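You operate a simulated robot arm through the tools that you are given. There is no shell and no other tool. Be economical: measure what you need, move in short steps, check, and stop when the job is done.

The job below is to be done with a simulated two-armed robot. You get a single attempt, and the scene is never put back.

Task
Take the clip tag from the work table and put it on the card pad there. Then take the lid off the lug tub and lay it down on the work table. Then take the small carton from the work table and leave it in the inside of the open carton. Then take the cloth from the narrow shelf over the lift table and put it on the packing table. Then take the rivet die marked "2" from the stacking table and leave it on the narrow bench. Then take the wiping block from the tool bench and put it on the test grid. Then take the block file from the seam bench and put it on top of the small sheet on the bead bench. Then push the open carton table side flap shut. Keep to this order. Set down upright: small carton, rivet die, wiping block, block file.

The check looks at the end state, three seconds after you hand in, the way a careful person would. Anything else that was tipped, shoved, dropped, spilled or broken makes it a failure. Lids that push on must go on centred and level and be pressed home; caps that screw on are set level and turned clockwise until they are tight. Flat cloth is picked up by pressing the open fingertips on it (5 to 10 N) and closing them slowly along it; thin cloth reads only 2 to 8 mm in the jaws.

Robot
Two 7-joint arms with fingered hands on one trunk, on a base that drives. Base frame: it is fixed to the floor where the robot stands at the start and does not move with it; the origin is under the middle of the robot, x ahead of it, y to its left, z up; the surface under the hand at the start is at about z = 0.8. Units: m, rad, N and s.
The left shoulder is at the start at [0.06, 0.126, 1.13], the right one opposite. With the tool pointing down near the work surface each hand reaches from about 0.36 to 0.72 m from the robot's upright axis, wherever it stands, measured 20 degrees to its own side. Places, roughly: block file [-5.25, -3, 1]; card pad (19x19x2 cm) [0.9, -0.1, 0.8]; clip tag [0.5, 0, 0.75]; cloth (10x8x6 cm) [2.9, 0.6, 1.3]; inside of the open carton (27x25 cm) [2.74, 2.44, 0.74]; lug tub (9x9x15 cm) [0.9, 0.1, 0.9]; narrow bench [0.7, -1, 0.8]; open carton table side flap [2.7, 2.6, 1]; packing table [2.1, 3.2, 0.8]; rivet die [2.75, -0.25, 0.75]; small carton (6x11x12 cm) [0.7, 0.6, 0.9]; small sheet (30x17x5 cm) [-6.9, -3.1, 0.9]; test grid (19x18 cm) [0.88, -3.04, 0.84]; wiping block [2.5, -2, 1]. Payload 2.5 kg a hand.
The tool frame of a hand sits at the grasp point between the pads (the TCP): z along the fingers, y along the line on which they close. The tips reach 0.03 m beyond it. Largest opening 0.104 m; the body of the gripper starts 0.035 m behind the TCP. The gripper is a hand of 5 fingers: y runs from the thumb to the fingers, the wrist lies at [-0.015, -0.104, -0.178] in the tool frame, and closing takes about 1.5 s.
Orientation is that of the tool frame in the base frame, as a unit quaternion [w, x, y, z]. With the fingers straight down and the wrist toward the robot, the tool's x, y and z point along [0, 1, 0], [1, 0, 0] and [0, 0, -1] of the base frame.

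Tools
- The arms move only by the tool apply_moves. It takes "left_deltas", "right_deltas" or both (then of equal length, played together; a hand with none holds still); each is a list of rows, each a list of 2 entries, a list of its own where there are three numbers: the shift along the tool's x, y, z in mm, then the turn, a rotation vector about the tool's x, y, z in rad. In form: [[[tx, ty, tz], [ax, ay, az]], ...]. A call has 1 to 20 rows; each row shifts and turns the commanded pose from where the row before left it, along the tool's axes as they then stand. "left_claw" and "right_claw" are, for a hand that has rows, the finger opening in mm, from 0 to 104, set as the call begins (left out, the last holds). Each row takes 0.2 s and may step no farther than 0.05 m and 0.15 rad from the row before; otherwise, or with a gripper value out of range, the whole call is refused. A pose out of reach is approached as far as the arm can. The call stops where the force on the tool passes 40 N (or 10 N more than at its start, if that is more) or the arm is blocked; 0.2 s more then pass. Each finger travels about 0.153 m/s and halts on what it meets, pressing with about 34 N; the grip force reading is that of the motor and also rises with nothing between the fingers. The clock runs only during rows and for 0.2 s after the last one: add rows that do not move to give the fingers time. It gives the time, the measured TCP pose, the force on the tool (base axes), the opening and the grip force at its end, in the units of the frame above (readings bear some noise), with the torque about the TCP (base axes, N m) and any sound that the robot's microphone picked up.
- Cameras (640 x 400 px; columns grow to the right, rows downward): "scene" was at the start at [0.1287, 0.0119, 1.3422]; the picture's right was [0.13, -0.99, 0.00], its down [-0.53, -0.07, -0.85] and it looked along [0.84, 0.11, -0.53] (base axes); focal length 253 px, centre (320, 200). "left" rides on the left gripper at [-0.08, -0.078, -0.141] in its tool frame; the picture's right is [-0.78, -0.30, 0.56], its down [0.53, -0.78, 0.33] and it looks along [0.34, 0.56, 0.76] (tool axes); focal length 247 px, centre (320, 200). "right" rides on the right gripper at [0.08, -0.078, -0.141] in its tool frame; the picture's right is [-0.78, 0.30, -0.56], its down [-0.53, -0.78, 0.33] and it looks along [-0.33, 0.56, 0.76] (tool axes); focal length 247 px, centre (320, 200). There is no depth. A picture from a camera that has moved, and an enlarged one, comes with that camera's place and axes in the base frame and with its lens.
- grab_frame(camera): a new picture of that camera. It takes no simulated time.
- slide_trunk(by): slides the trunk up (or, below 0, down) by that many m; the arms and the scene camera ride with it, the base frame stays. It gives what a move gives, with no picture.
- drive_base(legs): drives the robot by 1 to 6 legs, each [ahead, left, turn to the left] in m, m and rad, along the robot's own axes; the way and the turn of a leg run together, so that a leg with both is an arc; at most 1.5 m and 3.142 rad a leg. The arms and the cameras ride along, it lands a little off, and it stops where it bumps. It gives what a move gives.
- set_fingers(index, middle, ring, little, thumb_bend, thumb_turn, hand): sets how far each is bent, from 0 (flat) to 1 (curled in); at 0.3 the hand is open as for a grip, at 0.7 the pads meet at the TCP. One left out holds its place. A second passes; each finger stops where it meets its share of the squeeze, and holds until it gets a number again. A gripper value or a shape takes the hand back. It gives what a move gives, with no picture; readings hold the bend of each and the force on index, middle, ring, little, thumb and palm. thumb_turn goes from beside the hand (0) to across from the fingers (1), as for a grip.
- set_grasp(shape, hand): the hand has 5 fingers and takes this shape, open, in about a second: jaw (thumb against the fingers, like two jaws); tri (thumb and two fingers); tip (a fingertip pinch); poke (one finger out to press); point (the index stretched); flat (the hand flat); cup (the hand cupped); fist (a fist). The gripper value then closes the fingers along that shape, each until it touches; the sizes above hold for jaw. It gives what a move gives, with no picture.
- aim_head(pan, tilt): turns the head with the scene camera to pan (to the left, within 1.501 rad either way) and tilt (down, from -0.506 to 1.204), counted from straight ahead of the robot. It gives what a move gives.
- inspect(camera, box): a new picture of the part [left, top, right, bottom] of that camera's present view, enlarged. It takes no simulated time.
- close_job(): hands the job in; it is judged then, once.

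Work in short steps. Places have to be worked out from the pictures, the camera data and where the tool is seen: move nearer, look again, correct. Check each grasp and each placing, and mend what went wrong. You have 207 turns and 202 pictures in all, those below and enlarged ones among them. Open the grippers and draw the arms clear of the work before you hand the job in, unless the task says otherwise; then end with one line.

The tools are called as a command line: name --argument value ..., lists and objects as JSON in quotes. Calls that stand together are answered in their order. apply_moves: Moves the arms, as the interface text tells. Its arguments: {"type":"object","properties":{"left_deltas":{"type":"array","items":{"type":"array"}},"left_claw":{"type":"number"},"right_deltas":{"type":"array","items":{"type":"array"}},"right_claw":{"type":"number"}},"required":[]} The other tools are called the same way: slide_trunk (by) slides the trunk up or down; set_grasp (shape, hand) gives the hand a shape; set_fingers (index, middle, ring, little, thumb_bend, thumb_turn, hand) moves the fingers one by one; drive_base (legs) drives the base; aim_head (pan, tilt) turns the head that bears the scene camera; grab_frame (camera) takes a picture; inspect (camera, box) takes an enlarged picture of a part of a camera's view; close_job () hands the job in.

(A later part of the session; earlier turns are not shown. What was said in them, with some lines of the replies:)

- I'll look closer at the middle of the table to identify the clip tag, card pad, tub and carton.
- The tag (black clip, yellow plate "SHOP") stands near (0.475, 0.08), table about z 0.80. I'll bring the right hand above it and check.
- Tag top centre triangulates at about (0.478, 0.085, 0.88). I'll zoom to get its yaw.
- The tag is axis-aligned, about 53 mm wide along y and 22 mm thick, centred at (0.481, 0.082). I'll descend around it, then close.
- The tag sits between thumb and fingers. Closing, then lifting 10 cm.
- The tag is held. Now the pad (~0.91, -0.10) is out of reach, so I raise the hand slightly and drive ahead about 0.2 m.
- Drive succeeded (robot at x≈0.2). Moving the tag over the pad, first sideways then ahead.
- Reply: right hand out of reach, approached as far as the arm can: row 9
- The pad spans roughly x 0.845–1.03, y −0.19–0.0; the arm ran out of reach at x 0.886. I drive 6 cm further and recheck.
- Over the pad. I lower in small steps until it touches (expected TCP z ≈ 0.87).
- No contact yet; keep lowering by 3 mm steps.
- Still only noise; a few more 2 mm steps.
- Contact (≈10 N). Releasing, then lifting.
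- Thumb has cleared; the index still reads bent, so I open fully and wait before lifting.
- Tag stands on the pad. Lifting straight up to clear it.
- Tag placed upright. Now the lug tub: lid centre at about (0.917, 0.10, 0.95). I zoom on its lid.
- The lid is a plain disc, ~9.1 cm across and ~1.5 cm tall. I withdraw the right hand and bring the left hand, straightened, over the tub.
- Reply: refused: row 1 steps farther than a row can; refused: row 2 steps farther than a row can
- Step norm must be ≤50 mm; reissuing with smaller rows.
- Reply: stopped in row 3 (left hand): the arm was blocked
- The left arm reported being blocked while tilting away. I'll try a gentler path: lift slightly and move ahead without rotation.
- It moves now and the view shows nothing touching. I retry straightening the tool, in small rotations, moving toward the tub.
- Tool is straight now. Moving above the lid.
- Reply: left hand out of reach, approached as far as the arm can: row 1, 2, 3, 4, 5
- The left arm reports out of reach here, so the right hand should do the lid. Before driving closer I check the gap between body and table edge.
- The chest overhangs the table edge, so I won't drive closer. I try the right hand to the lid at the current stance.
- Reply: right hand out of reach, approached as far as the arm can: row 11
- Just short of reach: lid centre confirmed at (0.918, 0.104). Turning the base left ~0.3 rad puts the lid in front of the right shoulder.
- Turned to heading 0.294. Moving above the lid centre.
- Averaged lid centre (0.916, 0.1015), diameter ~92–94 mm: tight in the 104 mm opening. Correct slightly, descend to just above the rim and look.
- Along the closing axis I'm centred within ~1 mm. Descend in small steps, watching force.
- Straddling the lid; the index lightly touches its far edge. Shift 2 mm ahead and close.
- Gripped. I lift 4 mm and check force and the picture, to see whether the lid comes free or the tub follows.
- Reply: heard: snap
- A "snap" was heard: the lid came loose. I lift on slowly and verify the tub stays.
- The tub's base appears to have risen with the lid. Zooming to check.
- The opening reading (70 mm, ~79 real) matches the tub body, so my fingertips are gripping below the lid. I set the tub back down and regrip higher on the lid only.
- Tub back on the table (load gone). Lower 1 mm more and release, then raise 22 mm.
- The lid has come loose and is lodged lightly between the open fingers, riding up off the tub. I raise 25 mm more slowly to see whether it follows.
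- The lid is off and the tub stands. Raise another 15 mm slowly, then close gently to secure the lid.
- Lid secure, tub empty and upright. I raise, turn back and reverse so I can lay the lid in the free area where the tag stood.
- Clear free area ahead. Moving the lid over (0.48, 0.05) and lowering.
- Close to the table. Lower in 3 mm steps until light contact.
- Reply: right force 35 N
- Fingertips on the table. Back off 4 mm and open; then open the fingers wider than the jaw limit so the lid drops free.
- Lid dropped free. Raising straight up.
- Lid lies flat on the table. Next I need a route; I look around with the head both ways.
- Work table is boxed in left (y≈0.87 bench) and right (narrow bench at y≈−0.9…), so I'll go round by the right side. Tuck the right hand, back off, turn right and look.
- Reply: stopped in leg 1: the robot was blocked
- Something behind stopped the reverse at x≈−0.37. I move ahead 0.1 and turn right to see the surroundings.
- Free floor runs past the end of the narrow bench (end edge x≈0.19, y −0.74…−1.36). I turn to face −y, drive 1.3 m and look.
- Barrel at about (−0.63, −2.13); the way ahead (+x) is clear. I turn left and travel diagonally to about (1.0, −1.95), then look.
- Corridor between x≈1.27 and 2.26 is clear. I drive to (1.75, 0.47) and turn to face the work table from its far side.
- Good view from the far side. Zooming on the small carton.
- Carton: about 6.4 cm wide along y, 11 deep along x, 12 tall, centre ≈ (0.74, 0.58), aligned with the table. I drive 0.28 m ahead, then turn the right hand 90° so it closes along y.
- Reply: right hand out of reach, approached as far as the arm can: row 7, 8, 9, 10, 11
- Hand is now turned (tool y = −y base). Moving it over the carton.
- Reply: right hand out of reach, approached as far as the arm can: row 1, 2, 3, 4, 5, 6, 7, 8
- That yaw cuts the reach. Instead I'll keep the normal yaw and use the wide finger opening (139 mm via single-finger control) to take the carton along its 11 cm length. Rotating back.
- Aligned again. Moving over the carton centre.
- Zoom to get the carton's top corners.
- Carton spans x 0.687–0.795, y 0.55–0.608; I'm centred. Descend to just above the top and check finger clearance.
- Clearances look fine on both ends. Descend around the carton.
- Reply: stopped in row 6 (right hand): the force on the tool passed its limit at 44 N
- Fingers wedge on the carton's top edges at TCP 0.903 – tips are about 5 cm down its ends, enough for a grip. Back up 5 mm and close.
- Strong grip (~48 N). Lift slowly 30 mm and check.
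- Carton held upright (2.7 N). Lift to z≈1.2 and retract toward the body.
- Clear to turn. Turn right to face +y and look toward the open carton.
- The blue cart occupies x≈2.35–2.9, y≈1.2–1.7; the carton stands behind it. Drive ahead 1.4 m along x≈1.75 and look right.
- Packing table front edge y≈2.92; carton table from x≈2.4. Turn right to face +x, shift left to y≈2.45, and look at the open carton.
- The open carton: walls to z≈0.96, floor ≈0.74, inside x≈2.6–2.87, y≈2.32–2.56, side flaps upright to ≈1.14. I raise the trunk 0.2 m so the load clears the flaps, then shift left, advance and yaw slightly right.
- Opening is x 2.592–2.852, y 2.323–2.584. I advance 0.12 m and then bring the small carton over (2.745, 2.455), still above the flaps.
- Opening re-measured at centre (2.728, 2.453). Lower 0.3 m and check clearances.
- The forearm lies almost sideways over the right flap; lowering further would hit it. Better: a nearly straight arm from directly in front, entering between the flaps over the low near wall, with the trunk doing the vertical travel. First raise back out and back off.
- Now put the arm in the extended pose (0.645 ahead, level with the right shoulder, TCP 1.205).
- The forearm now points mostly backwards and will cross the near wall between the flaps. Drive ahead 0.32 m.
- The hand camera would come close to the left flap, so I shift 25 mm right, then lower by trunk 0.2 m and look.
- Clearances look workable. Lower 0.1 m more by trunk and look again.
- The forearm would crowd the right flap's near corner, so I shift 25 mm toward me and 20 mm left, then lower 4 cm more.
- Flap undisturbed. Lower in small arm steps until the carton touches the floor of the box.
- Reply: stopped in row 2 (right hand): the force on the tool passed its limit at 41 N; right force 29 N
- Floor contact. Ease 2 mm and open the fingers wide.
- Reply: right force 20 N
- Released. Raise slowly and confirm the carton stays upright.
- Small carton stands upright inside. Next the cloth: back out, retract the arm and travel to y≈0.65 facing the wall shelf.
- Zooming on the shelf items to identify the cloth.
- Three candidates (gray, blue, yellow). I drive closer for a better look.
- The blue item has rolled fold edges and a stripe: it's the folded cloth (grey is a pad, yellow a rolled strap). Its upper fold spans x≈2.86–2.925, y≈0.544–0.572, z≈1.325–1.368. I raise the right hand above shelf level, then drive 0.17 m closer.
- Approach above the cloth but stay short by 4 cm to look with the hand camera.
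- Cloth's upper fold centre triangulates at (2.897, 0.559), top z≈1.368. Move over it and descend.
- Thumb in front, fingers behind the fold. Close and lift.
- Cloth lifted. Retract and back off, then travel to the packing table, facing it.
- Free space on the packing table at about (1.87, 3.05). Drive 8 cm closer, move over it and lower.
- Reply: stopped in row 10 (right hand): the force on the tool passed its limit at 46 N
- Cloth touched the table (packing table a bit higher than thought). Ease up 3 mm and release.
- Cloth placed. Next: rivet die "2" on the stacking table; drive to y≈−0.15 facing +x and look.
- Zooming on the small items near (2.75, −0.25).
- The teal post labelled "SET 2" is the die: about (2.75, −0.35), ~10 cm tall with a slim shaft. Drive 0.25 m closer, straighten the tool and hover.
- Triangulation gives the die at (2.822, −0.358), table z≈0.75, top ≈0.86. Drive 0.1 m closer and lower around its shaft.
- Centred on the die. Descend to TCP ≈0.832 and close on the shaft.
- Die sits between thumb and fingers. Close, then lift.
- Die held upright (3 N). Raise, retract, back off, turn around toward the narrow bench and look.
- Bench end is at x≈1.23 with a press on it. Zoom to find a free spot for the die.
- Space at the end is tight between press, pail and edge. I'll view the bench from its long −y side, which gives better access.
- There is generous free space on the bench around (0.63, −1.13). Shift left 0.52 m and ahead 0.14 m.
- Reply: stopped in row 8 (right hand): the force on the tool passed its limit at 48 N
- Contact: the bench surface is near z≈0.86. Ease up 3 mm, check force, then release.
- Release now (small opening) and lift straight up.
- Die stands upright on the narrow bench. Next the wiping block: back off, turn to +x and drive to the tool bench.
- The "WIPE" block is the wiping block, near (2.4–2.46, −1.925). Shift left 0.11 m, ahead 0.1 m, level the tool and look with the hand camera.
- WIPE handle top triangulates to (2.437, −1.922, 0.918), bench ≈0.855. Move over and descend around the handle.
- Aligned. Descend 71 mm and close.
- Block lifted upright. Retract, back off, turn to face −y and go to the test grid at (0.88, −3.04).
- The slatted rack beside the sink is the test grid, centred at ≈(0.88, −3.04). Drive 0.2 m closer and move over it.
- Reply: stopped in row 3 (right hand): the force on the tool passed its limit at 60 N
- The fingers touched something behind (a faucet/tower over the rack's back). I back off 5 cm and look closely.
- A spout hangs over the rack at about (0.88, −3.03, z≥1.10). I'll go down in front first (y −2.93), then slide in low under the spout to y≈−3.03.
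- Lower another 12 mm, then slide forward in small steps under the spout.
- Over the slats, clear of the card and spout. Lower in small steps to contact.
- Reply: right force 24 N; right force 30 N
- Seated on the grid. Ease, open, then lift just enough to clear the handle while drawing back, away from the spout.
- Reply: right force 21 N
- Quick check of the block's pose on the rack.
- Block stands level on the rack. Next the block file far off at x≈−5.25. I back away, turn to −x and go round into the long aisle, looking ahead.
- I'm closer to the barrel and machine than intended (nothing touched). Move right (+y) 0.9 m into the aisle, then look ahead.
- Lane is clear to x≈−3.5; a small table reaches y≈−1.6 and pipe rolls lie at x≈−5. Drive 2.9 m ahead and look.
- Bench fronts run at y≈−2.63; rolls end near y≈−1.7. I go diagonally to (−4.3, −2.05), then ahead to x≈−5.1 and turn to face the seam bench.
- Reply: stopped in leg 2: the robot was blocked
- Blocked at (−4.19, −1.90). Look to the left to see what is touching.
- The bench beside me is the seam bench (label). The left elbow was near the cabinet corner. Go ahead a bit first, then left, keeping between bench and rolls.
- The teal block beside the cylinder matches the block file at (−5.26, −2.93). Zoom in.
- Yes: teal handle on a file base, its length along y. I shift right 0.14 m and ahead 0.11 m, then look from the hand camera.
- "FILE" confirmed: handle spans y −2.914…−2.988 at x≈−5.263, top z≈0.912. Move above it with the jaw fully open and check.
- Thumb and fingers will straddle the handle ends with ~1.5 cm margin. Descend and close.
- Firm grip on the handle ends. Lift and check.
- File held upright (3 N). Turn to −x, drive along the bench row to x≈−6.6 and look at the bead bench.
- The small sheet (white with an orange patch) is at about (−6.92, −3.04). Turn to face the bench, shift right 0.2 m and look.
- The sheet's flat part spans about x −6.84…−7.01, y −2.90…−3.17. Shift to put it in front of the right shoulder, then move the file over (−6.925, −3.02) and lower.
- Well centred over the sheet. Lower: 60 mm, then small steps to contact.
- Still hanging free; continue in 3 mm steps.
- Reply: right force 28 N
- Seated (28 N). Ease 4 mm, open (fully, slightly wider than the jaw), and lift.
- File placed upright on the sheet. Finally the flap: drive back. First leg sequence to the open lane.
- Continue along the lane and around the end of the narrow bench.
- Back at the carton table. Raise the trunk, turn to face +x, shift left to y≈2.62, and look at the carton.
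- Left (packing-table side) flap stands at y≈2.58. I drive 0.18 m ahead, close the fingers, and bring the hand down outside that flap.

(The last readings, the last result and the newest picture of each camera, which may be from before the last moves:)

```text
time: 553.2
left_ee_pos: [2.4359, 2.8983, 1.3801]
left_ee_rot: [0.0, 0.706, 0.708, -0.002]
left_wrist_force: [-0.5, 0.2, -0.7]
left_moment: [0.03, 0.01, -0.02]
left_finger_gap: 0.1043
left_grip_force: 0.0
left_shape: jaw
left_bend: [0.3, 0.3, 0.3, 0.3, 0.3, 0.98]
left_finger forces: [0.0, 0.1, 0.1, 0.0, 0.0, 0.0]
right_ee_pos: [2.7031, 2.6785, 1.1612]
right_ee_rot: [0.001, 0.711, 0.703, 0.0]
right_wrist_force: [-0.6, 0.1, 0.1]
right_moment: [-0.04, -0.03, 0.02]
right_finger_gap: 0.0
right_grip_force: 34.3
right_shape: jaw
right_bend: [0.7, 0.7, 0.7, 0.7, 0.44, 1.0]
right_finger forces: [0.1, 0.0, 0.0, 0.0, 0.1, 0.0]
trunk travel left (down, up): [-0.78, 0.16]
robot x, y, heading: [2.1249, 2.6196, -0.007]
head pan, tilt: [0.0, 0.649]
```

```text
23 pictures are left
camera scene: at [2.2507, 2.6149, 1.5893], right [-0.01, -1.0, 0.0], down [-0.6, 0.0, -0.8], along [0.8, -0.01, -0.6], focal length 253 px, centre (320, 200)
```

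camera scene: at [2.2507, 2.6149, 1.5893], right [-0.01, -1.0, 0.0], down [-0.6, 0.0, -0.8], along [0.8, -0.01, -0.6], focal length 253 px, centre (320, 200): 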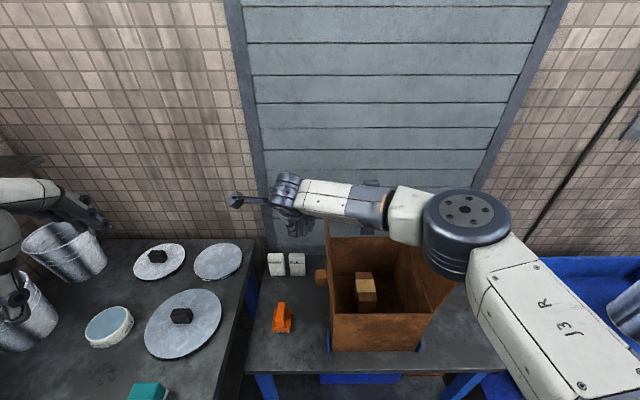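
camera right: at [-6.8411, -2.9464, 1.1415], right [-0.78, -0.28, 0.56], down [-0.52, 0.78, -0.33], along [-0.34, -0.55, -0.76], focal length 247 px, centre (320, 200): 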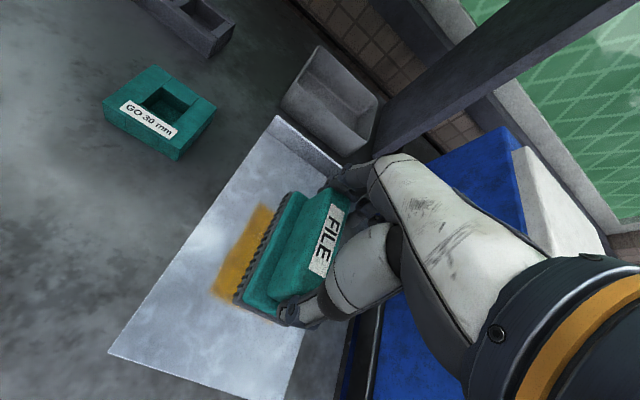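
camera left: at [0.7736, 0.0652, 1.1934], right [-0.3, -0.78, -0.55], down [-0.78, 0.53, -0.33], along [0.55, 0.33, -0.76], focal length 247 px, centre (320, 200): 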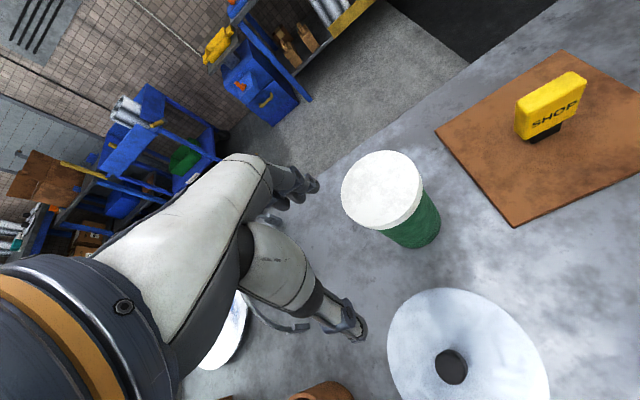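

Forearm clears the flaps. Lower 85 mm so the fingertips sit beside the flap's upper half, then push toward −y in small steps.

apply_moves --right_deltas '[[[0, 0, 30], [0, 0, 0]], [[0, 0, 30], [0, 0, 0]], [[0, 0, 25], [0, 0, 0]], [[-15, 0, 0], [0, 0, 0]], [[-15, 0, 0], [0, 0, 0]], [[-15, 0, 0], [0, 0, 0]], [[-10, 0, 0], [0, 0, 0]]]'

inspect --camera "scene" --box '[220, 140, 480, 360]'

```text
time: 554.8
left_ee_pos: [2.4373, 2.8988, 1.3795]
left_ee_rot: [0.0, 0.707, 0.708, -0.002]
left_wrist_force: [-0.8, -1.0, -0.5]
left_moment: [0.03, -0.01, -0.02]
left_finger_gap: 0.104
left_grip_force: 0.0
left_shape: jaw
left_bend: [0.3, 0.3, 0.3, 0.3, 0.3, 0.98]
left_finger forces: [0.1, 0.1, 0.0, 0.0, 0.1, 0.1]
right_ee_pos: [2.7028, 2.6227, 1.0779]
right_ee_rot: [0.002, 0.71, 0.705, 0.0]
right_wrist_force: [-0.8, -1.6, -0.3]
right_moment: [0.03, 0.0, -0.01]
right_finger_gap: 0.0
right_grip_force: 33.9
right_shape: jaw
right_bend: [0.7, 0.7, 0.7, 0.7, 0.44, 1.0]
right_finger forces: [0.0, 0.2, 0.0, 0.1, 0.0, 0.1]
trunk travel left (down, up): [-0.78, 0.16]
robot x, y, heading: [2.1238, 2.6167, -0.006]
head pan, tilt: [0.0, 0.649]
```

```text
1.82 times, centred on (350, 250) of scene
camera zoom: at [2.2508, 2.6149, 1.5893], right [-0.01, -1.0, 0.0], down [-0.6, 0.0, -0.8], along [0.8, -0.01, -0.6], focal length 460 px, centre (266, 109)
```

zoom: 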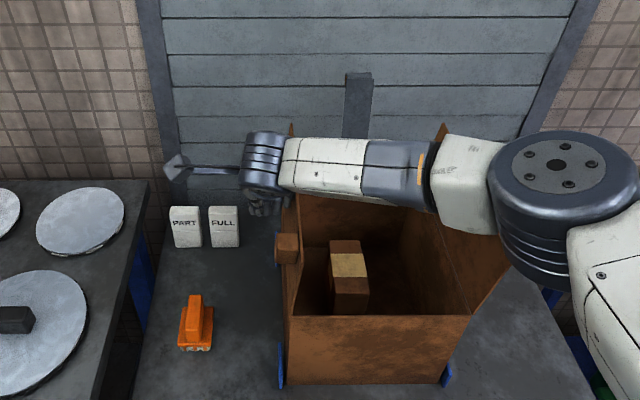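

Just touching. Push on 100 mm toward −y in steps (lowering slightly along the arc).

apply_moves --right_deltas '[[[-15, 0, 0], [0, 0, 0]], [[-15, 0, 0], [0, 0, 0]], [[-15, 0, 0], [0, 0, 0]], [[-15, 0, 2], [0, 0, 0]], [[-15, 0, 4], [0, 0, 0]], [[-15, 0, 6], [0, 0, 0]]]'

inspect --camera "scene" --box '[220, 140, 480, 360]'

```text
time: 556.2
left_ee_pos: [2.4357, 2.8978, 1.3781]
left_ee_rot: [0.0, 0.706, 0.708, 0.0]
left_wrist_force: [-0.4, -0.8, 0.1]
left_moment: [0.0, -0.01, -0.01]
left_finger_gap: 0.1043
left_grip_force: 0.2
left_shape: jaw
left_bend: [0.3, 0.3, 0.3, 0.3, 0.3, 0.98]
left_finger forces: [0.0, 0.1, 0.0, 0.0, 0.0, 0.0]
right_ee_pos: [2.7036, 2.5306, 1.0657]
right_ee_rot: [0.002, 0.711, 0.704, 0.0]
right_wrist_force: [1.5, -0.5, -0.9]
right_moment: [0.01, 0.0, -0.01]
right_finger_gap: 0.0001
right_grip_force: 33.8
right_shape: jaw
right_bend: [0.7, 0.7, 0.7, 0.7, 0.44, 1.0]
right_finger forces: [0.1, 0.1, 0.0, 0.0, 0.0, 0.1]
trunk travel left (down, up): [-0.78, 0.16]
robot x, y, heading: [2.1205, 2.614, -0.012]
head pan, tilt: [0.0, 0.649]
```

```text
1.82 times, centred on (350, 250) of scene
camera zoom: at [2.2508, 2.6145, 1.5893], right [-0.01, -1.0, 0.0], down [-0.6, 0.0, -0.8], along [0.8, -0.01, -0.6], focal length 460 px, centre (266, 109)
```

zoom: 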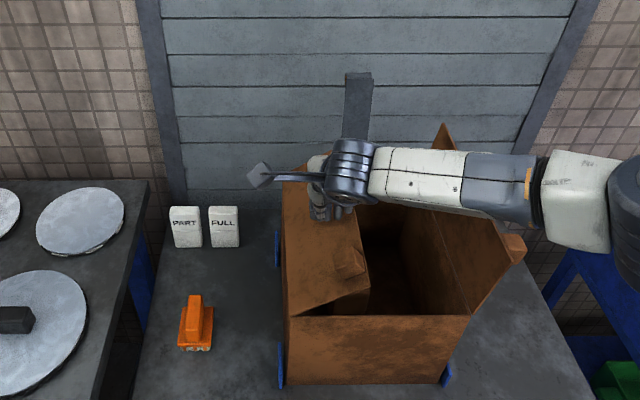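

Flap is leaning inward over 45°. Continue over and press it down.

apply_moves --right_deltas '[[[-12, 0, 8], [0, 0, 0]], [[-12, 0, 10], [0, 0, 0]], [[-10, 0, 12], [0, 0, 0]], [[-5, 0, 12], [0, 0, 0]], [[0, 0, 10], [0, 0, 0]], [[0, 0, 6], [0, 0, 0]], [[0, 0, 0], [0, 0, 0]]]'

inspect --camera "scene" --box '[220, 140, 480, 360]'

```text
time: 557.8
left_ee_pos: [2.4363, 2.8982, 1.3786]
left_ee_rot: [0.001, 0.707, 0.707, -0.001]
left_wrist_force: [0.1, -0.3, -0.4]
left_moment: [0.0, 0.01, -0.02]
left_finger_gap: 0.104
left_grip_force: 0.2
left_shape: jaw
left_bend: [0.3, 0.3, 0.3, 0.3, 0.3, 0.98]
left_finger forces: [0.1, 0.0, 0.0, 0.0, 0.0, 0.0]
right_ee_pos: [2.7025, 2.4928, 1.0089]
right_ee_rot: [0.003, 0.711, 0.703, 0.001]
right_wrist_force: [-0.4, 0.3, 0.2]
right_moment: [0.01, -0.02, -0.01]
right_finger_gap: 0.0
right_grip_force: 33.8
right_shape: jaw
right_bend: [0.7, 0.7, 0.7, 0.7, 0.44, 1.0]
right_finger forces: [0.0, 0.1, 0.0, 0.0, 0.1, 0.0]
trunk travel left (down, up): [-0.78, 0.16]
robot x, y, heading: [2.124, 2.6146, -0.007]
head pan, tilt: [0.0, 0.649]
```

```text
1.82 times, centred on (350, 250) of scene
camera zoom: at [2.2508, 2.615, 1.5893], right [-0.01, -1.0, 0.0], down [-0.6, 0.0, -0.8], along [0.8, -0.01, -0.6], focal length 460 px, centre (266, 109)
```

zoom: 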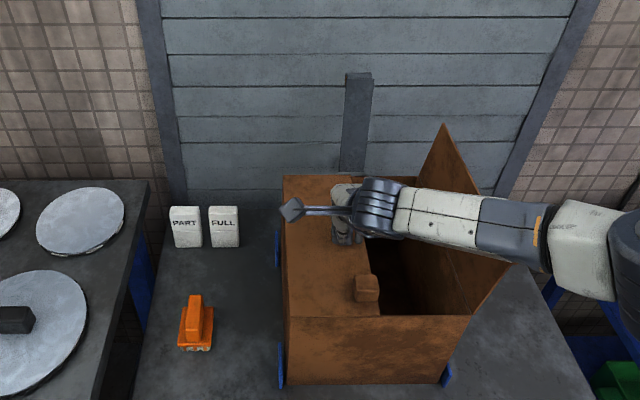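

Flap is almost flat; the other flap is untouched. Press a little more until light resistance.

apply_moves --right_deltas '[[[0, 0, 5], [0, 0, 0]], [[0, 0, 4], [0, 0, 0]], [[0, 0, 3], [0, 0, 0]], [[0, 0, 0], [0, 0, 0]]]'

apply_moves --right_deltas '[[[0, 0, 3], [0, 0, 0]], [[0, 0, 2], [0, 0, 0]], [[0, 0, 0], [0, 0, 0]]]'

```text
time: 558.8
left_ee_pos: [2.4377, 2.8986, 1.3793]
left_ee_rot: [0.001, 0.707, 0.708, -0.002]
left_wrist_force: [-0.4, 0.4, 0.0]
left_moment: [0.02, 0.04, 0.03]
left_finger_gap: 0.1038
left_grip_force: 0.0
left_shape: jaw
left_bend: [0.3, 0.3, 0.3, 0.3, 0.3, 0.98]
left_finger forces: [0.0, 0.0, 0.1, 0.0, 0.0, 0.1]
right_ee_pos: [2.7027, 2.4932, 0.9951]
right_ee_rot: [0.003, 0.711, 0.703, 0.001]
right_wrist_force: [-0.2, -1.0, 2.0]
right_moment: [-0.02, 0.01, -0.02]
right_finger_gap: 0.0
right_grip_force: 34.3
right_shape: jaw
right_bend: [0.7, 0.7, 0.7, 0.7, 0.44, 1.0]
right_finger forces: [0.0, 0.0, 0.1, 0.1, 0.1, 0.1]
trunk travel left (down, up): [-0.78, 0.16]
robot x, y, heading: [2.1231, 2.6146, -0.006]
head pan, tilt: [0.0, 0.649]
```

```text
time: 559.6
left_ee_pos: [2.4336, 2.8991, 1.3805]
left_ee_rot: [0.001, 0.707, 0.707, -0.001]
left_wrist_force: [1.2, -0.2, -0.9]
left_moment: [0.04, -0.01, -0.01]
left_finger_gap: 0.1041
left_grip_force: 0.1
left_shape: jaw
left_bend: [0.3, 0.3, 0.3, 0.3, 0.3, 0.98]
left_finger forces: [0.0, 0.0, 0.0, 0.0, 0.0, 0.0]
right_ee_pos: [2.7028, 2.4926, 0.9934]
right_ee_rot: [0.005, 0.711, 0.703, 0.003]
right_wrist_force: [1.9, -1.5, 22.9]
right_moment: [0.06, -0.19, -0.04]
right_finger_gap: 0.0001
right_grip_force: 34.0
right_shape: jaw
right_bend: [0.7, 0.7, 0.7, 0.7, 0.44, 1.0]
right_finger forces: [0.0, 0.0, 0.0, 0.0, 0.0, 0.1]
trunk travel left (down, up): [-0.78, 0.16]
robot x, y, heading: [2.1229, 2.6145, -0.011]
head pan, tilt: [0.0, 0.649]
```

Fully shut (23 N stop). Lift clear and check that it stays.

apply_moves --right_deltas '[[[0, 0, -10], [0, 0, 0]], [[0, 0, -40], [0, 0, 0]], [[0, 0, -45], [0, 0, 0]], [[0, 0, -45], [0, 0, 0]], [[0, 0, -45], [0, 0, 0]], [[0, 0, -45], [0, 0, 0]], [[0, 0, -45], [0, 0, 0]]]'

drive_base --legs '[[-0.35, 0, 0]]'

grab_frame --camera "scene"

```text
time: 561.2
left_ee_pos: [2.437, 2.898, 1.379]
left_ee_rot: [0.0, 0.707, 0.708, -0.001]
left_wrist_force: [-0.6, 0.4, 0.4]
left_moment: [0.0, 0.01, 0.01]
left_finger_gap: 0.1037
left_grip_force: 0.2
left_shape: jaw
left_bend: [0.3, 0.3, 0.3, 0.3, 0.3, 0.98]
left_finger forces: [0.0, 0.0, 0.0, 0.1, 0.0, 0.0]
right_ee_pos: [2.7003, 2.4927, 1.2674]
right_ee_rot: [0.002, 0.71, 0.704, 0.0]
right_wrist_force: [0.1, -0.5, 0.4]
right_moment: [0.01, -0.03, 0.01]
right_finger_gap: 0.0
right_grip_force: 34.0
right_shape: jaw
right_bend: [0.7, 0.7, 0.7, 0.7, 0.45, 1.0]
right_finger forces: [0.0, 0.0, 0.1, 0.0, 0.0, 0.0]
trunk travel left (down, up): [-0.78, 0.16]
robot x, y, heading: [2.122, 2.6156, -0.006]
head pan, tilt: [0.0, 0.649]
```

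```text
time: 563.4
left_ee_pos: [2.0944, 2.9015, 1.3803]
left_ee_rot: [0.0, 0.707, 0.707, -0.001]
left_wrist_force: [-0.8, -0.8, 1.6]
left_moment: [-0.03, -0.01, 0.0]
left_finger_gap: 0.1039
left_grip_force: 0.1
left_shape: jaw
left_bend: [0.3, 0.3, 0.3, 0.3, 0.3, 0.98]
left_finger forces: [0.1, 0.0, 0.0, 0.0, 0.0, 0.2]
right_ee_pos: [2.3592, 2.4948, 1.2657]
right_ee_rot: [0.003, 0.711, 0.703, 0.0]
right_wrist_force: [-0.3, 0.3, -0.2]
right_moment: [-0.02, -0.03, 0.01]
right_finger_gap: 0.0
right_grip_force: 33.9
right_shape: jaw
right_bend: [0.7, 0.7, 0.7, 0.7, 0.45, 1.0]
right_finger forces: [0.0, 0.1, 0.0, 0.0, 0.1, 0.0]
trunk travel left (down, up): [-0.78, 0.16]
robot x, y, heading: [1.7802, 2.6166, -0.013]
head pan, tilt: [0.0, 0.649]
```

```text
19 pictures are left
camera scene: at [1.9087, 2.6175, 1.5893], right [-0.01, -1.0, 0.0], down [-0.6, 0.01, -0.8], along [0.8, -0.01, -0.6], focal length 253 px, centre (320, 200)
```

scene: 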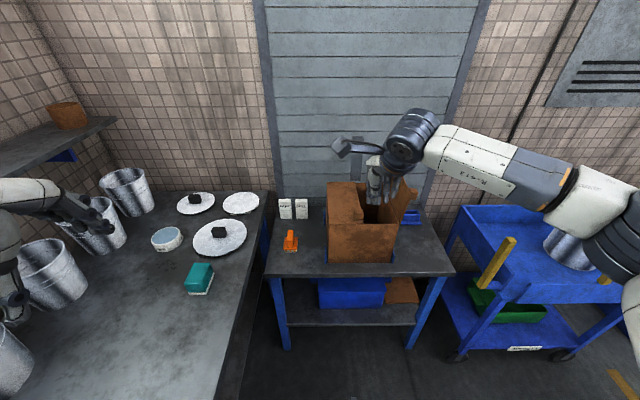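

The flap stays shut. Open the gripper, and take one last close look.

apply_moves --right_deltas '[[[0, -40, 0], [0, 0, 0]], [[0, -40, 0], [0, 0, 0]], [[0, -40, 0], [0, 0, 0]], [[0, 0, 0], [0, 0, 0]], [[0, 0, 0], [0, 0, 0]]]' --right_claw 104

inspect --camera "scene" --box '[270, 160, 450, 280]'

```text
time: 564.6
left_ee_pos: [2.0952, 2.9007, 1.3783]
left_ee_rot: [0.0, 0.708, 0.706, -0.001]
left_wrist_force: [0.6, 0.1, -0.6]
left_moment: [0.02, -0.02, 0.0]
left_finger_gap: 0.104
left_grip_force: 0.1
left_shape: jaw
left_bend: [0.3, 0.3, 0.3, 0.3, 0.3, 0.98]
left_finger forces: [0.1, 0.0, 0.1, 0.0, 0.0, 0.0]
right_ee_pos: [2.2398, 2.4945, 1.2678]
right_ee_rot: [0.003, 0.712, 0.702, 0.0]
right_wrist_force: [-0.2, -0.3, -0.7]
right_moment: [-0.01, -0.03, -0.02]
right_finger_gap: 0.1037
right_grip_force: 0.0
right_shape: jaw
right_bend: [0.3, 0.3, 0.3, 0.3, 0.3, 0.98]
right_finger forces: [0.0, 0.0, 0.0, 0.0, 0.0, 0.0]
trunk travel left (down, up): [-0.78, 0.16]
robot x, y, heading: [1.784, 2.6185, -0.016]
head pan, tilt: [0.0, 0.649]
```

```text
3.33 times, centred on (360, 220) of scene
camera zoom: at [1.9088, 2.6174, 1.5893], right [-0.01, -1.0, 0.0], down [-0.6, 0.01, -0.8], along [0.8, -0.01, -0.6], focal length 843 px, centre (187, 133)
```

zoom: 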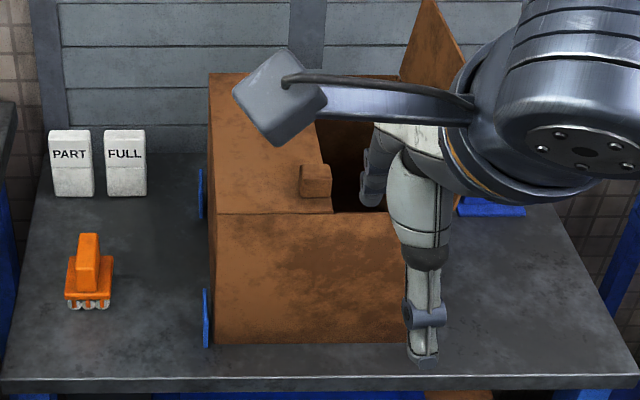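

The flap lies flat and shut, and the arms are clear with the grippers open. Handing in.

close_job

```text
The job is handed in.
```

All eight steps were done in the order given and the job is handed in. The small carton, rivet die, wiping block and block file each looked upright when I last saw them. On the way the robot bumped something behind its start position and was once blocked near the seam bench. A finger also knocked the spout over the test grid. I saw nothing tipped or moved by any of these, but I did not recheck those spots at the end.
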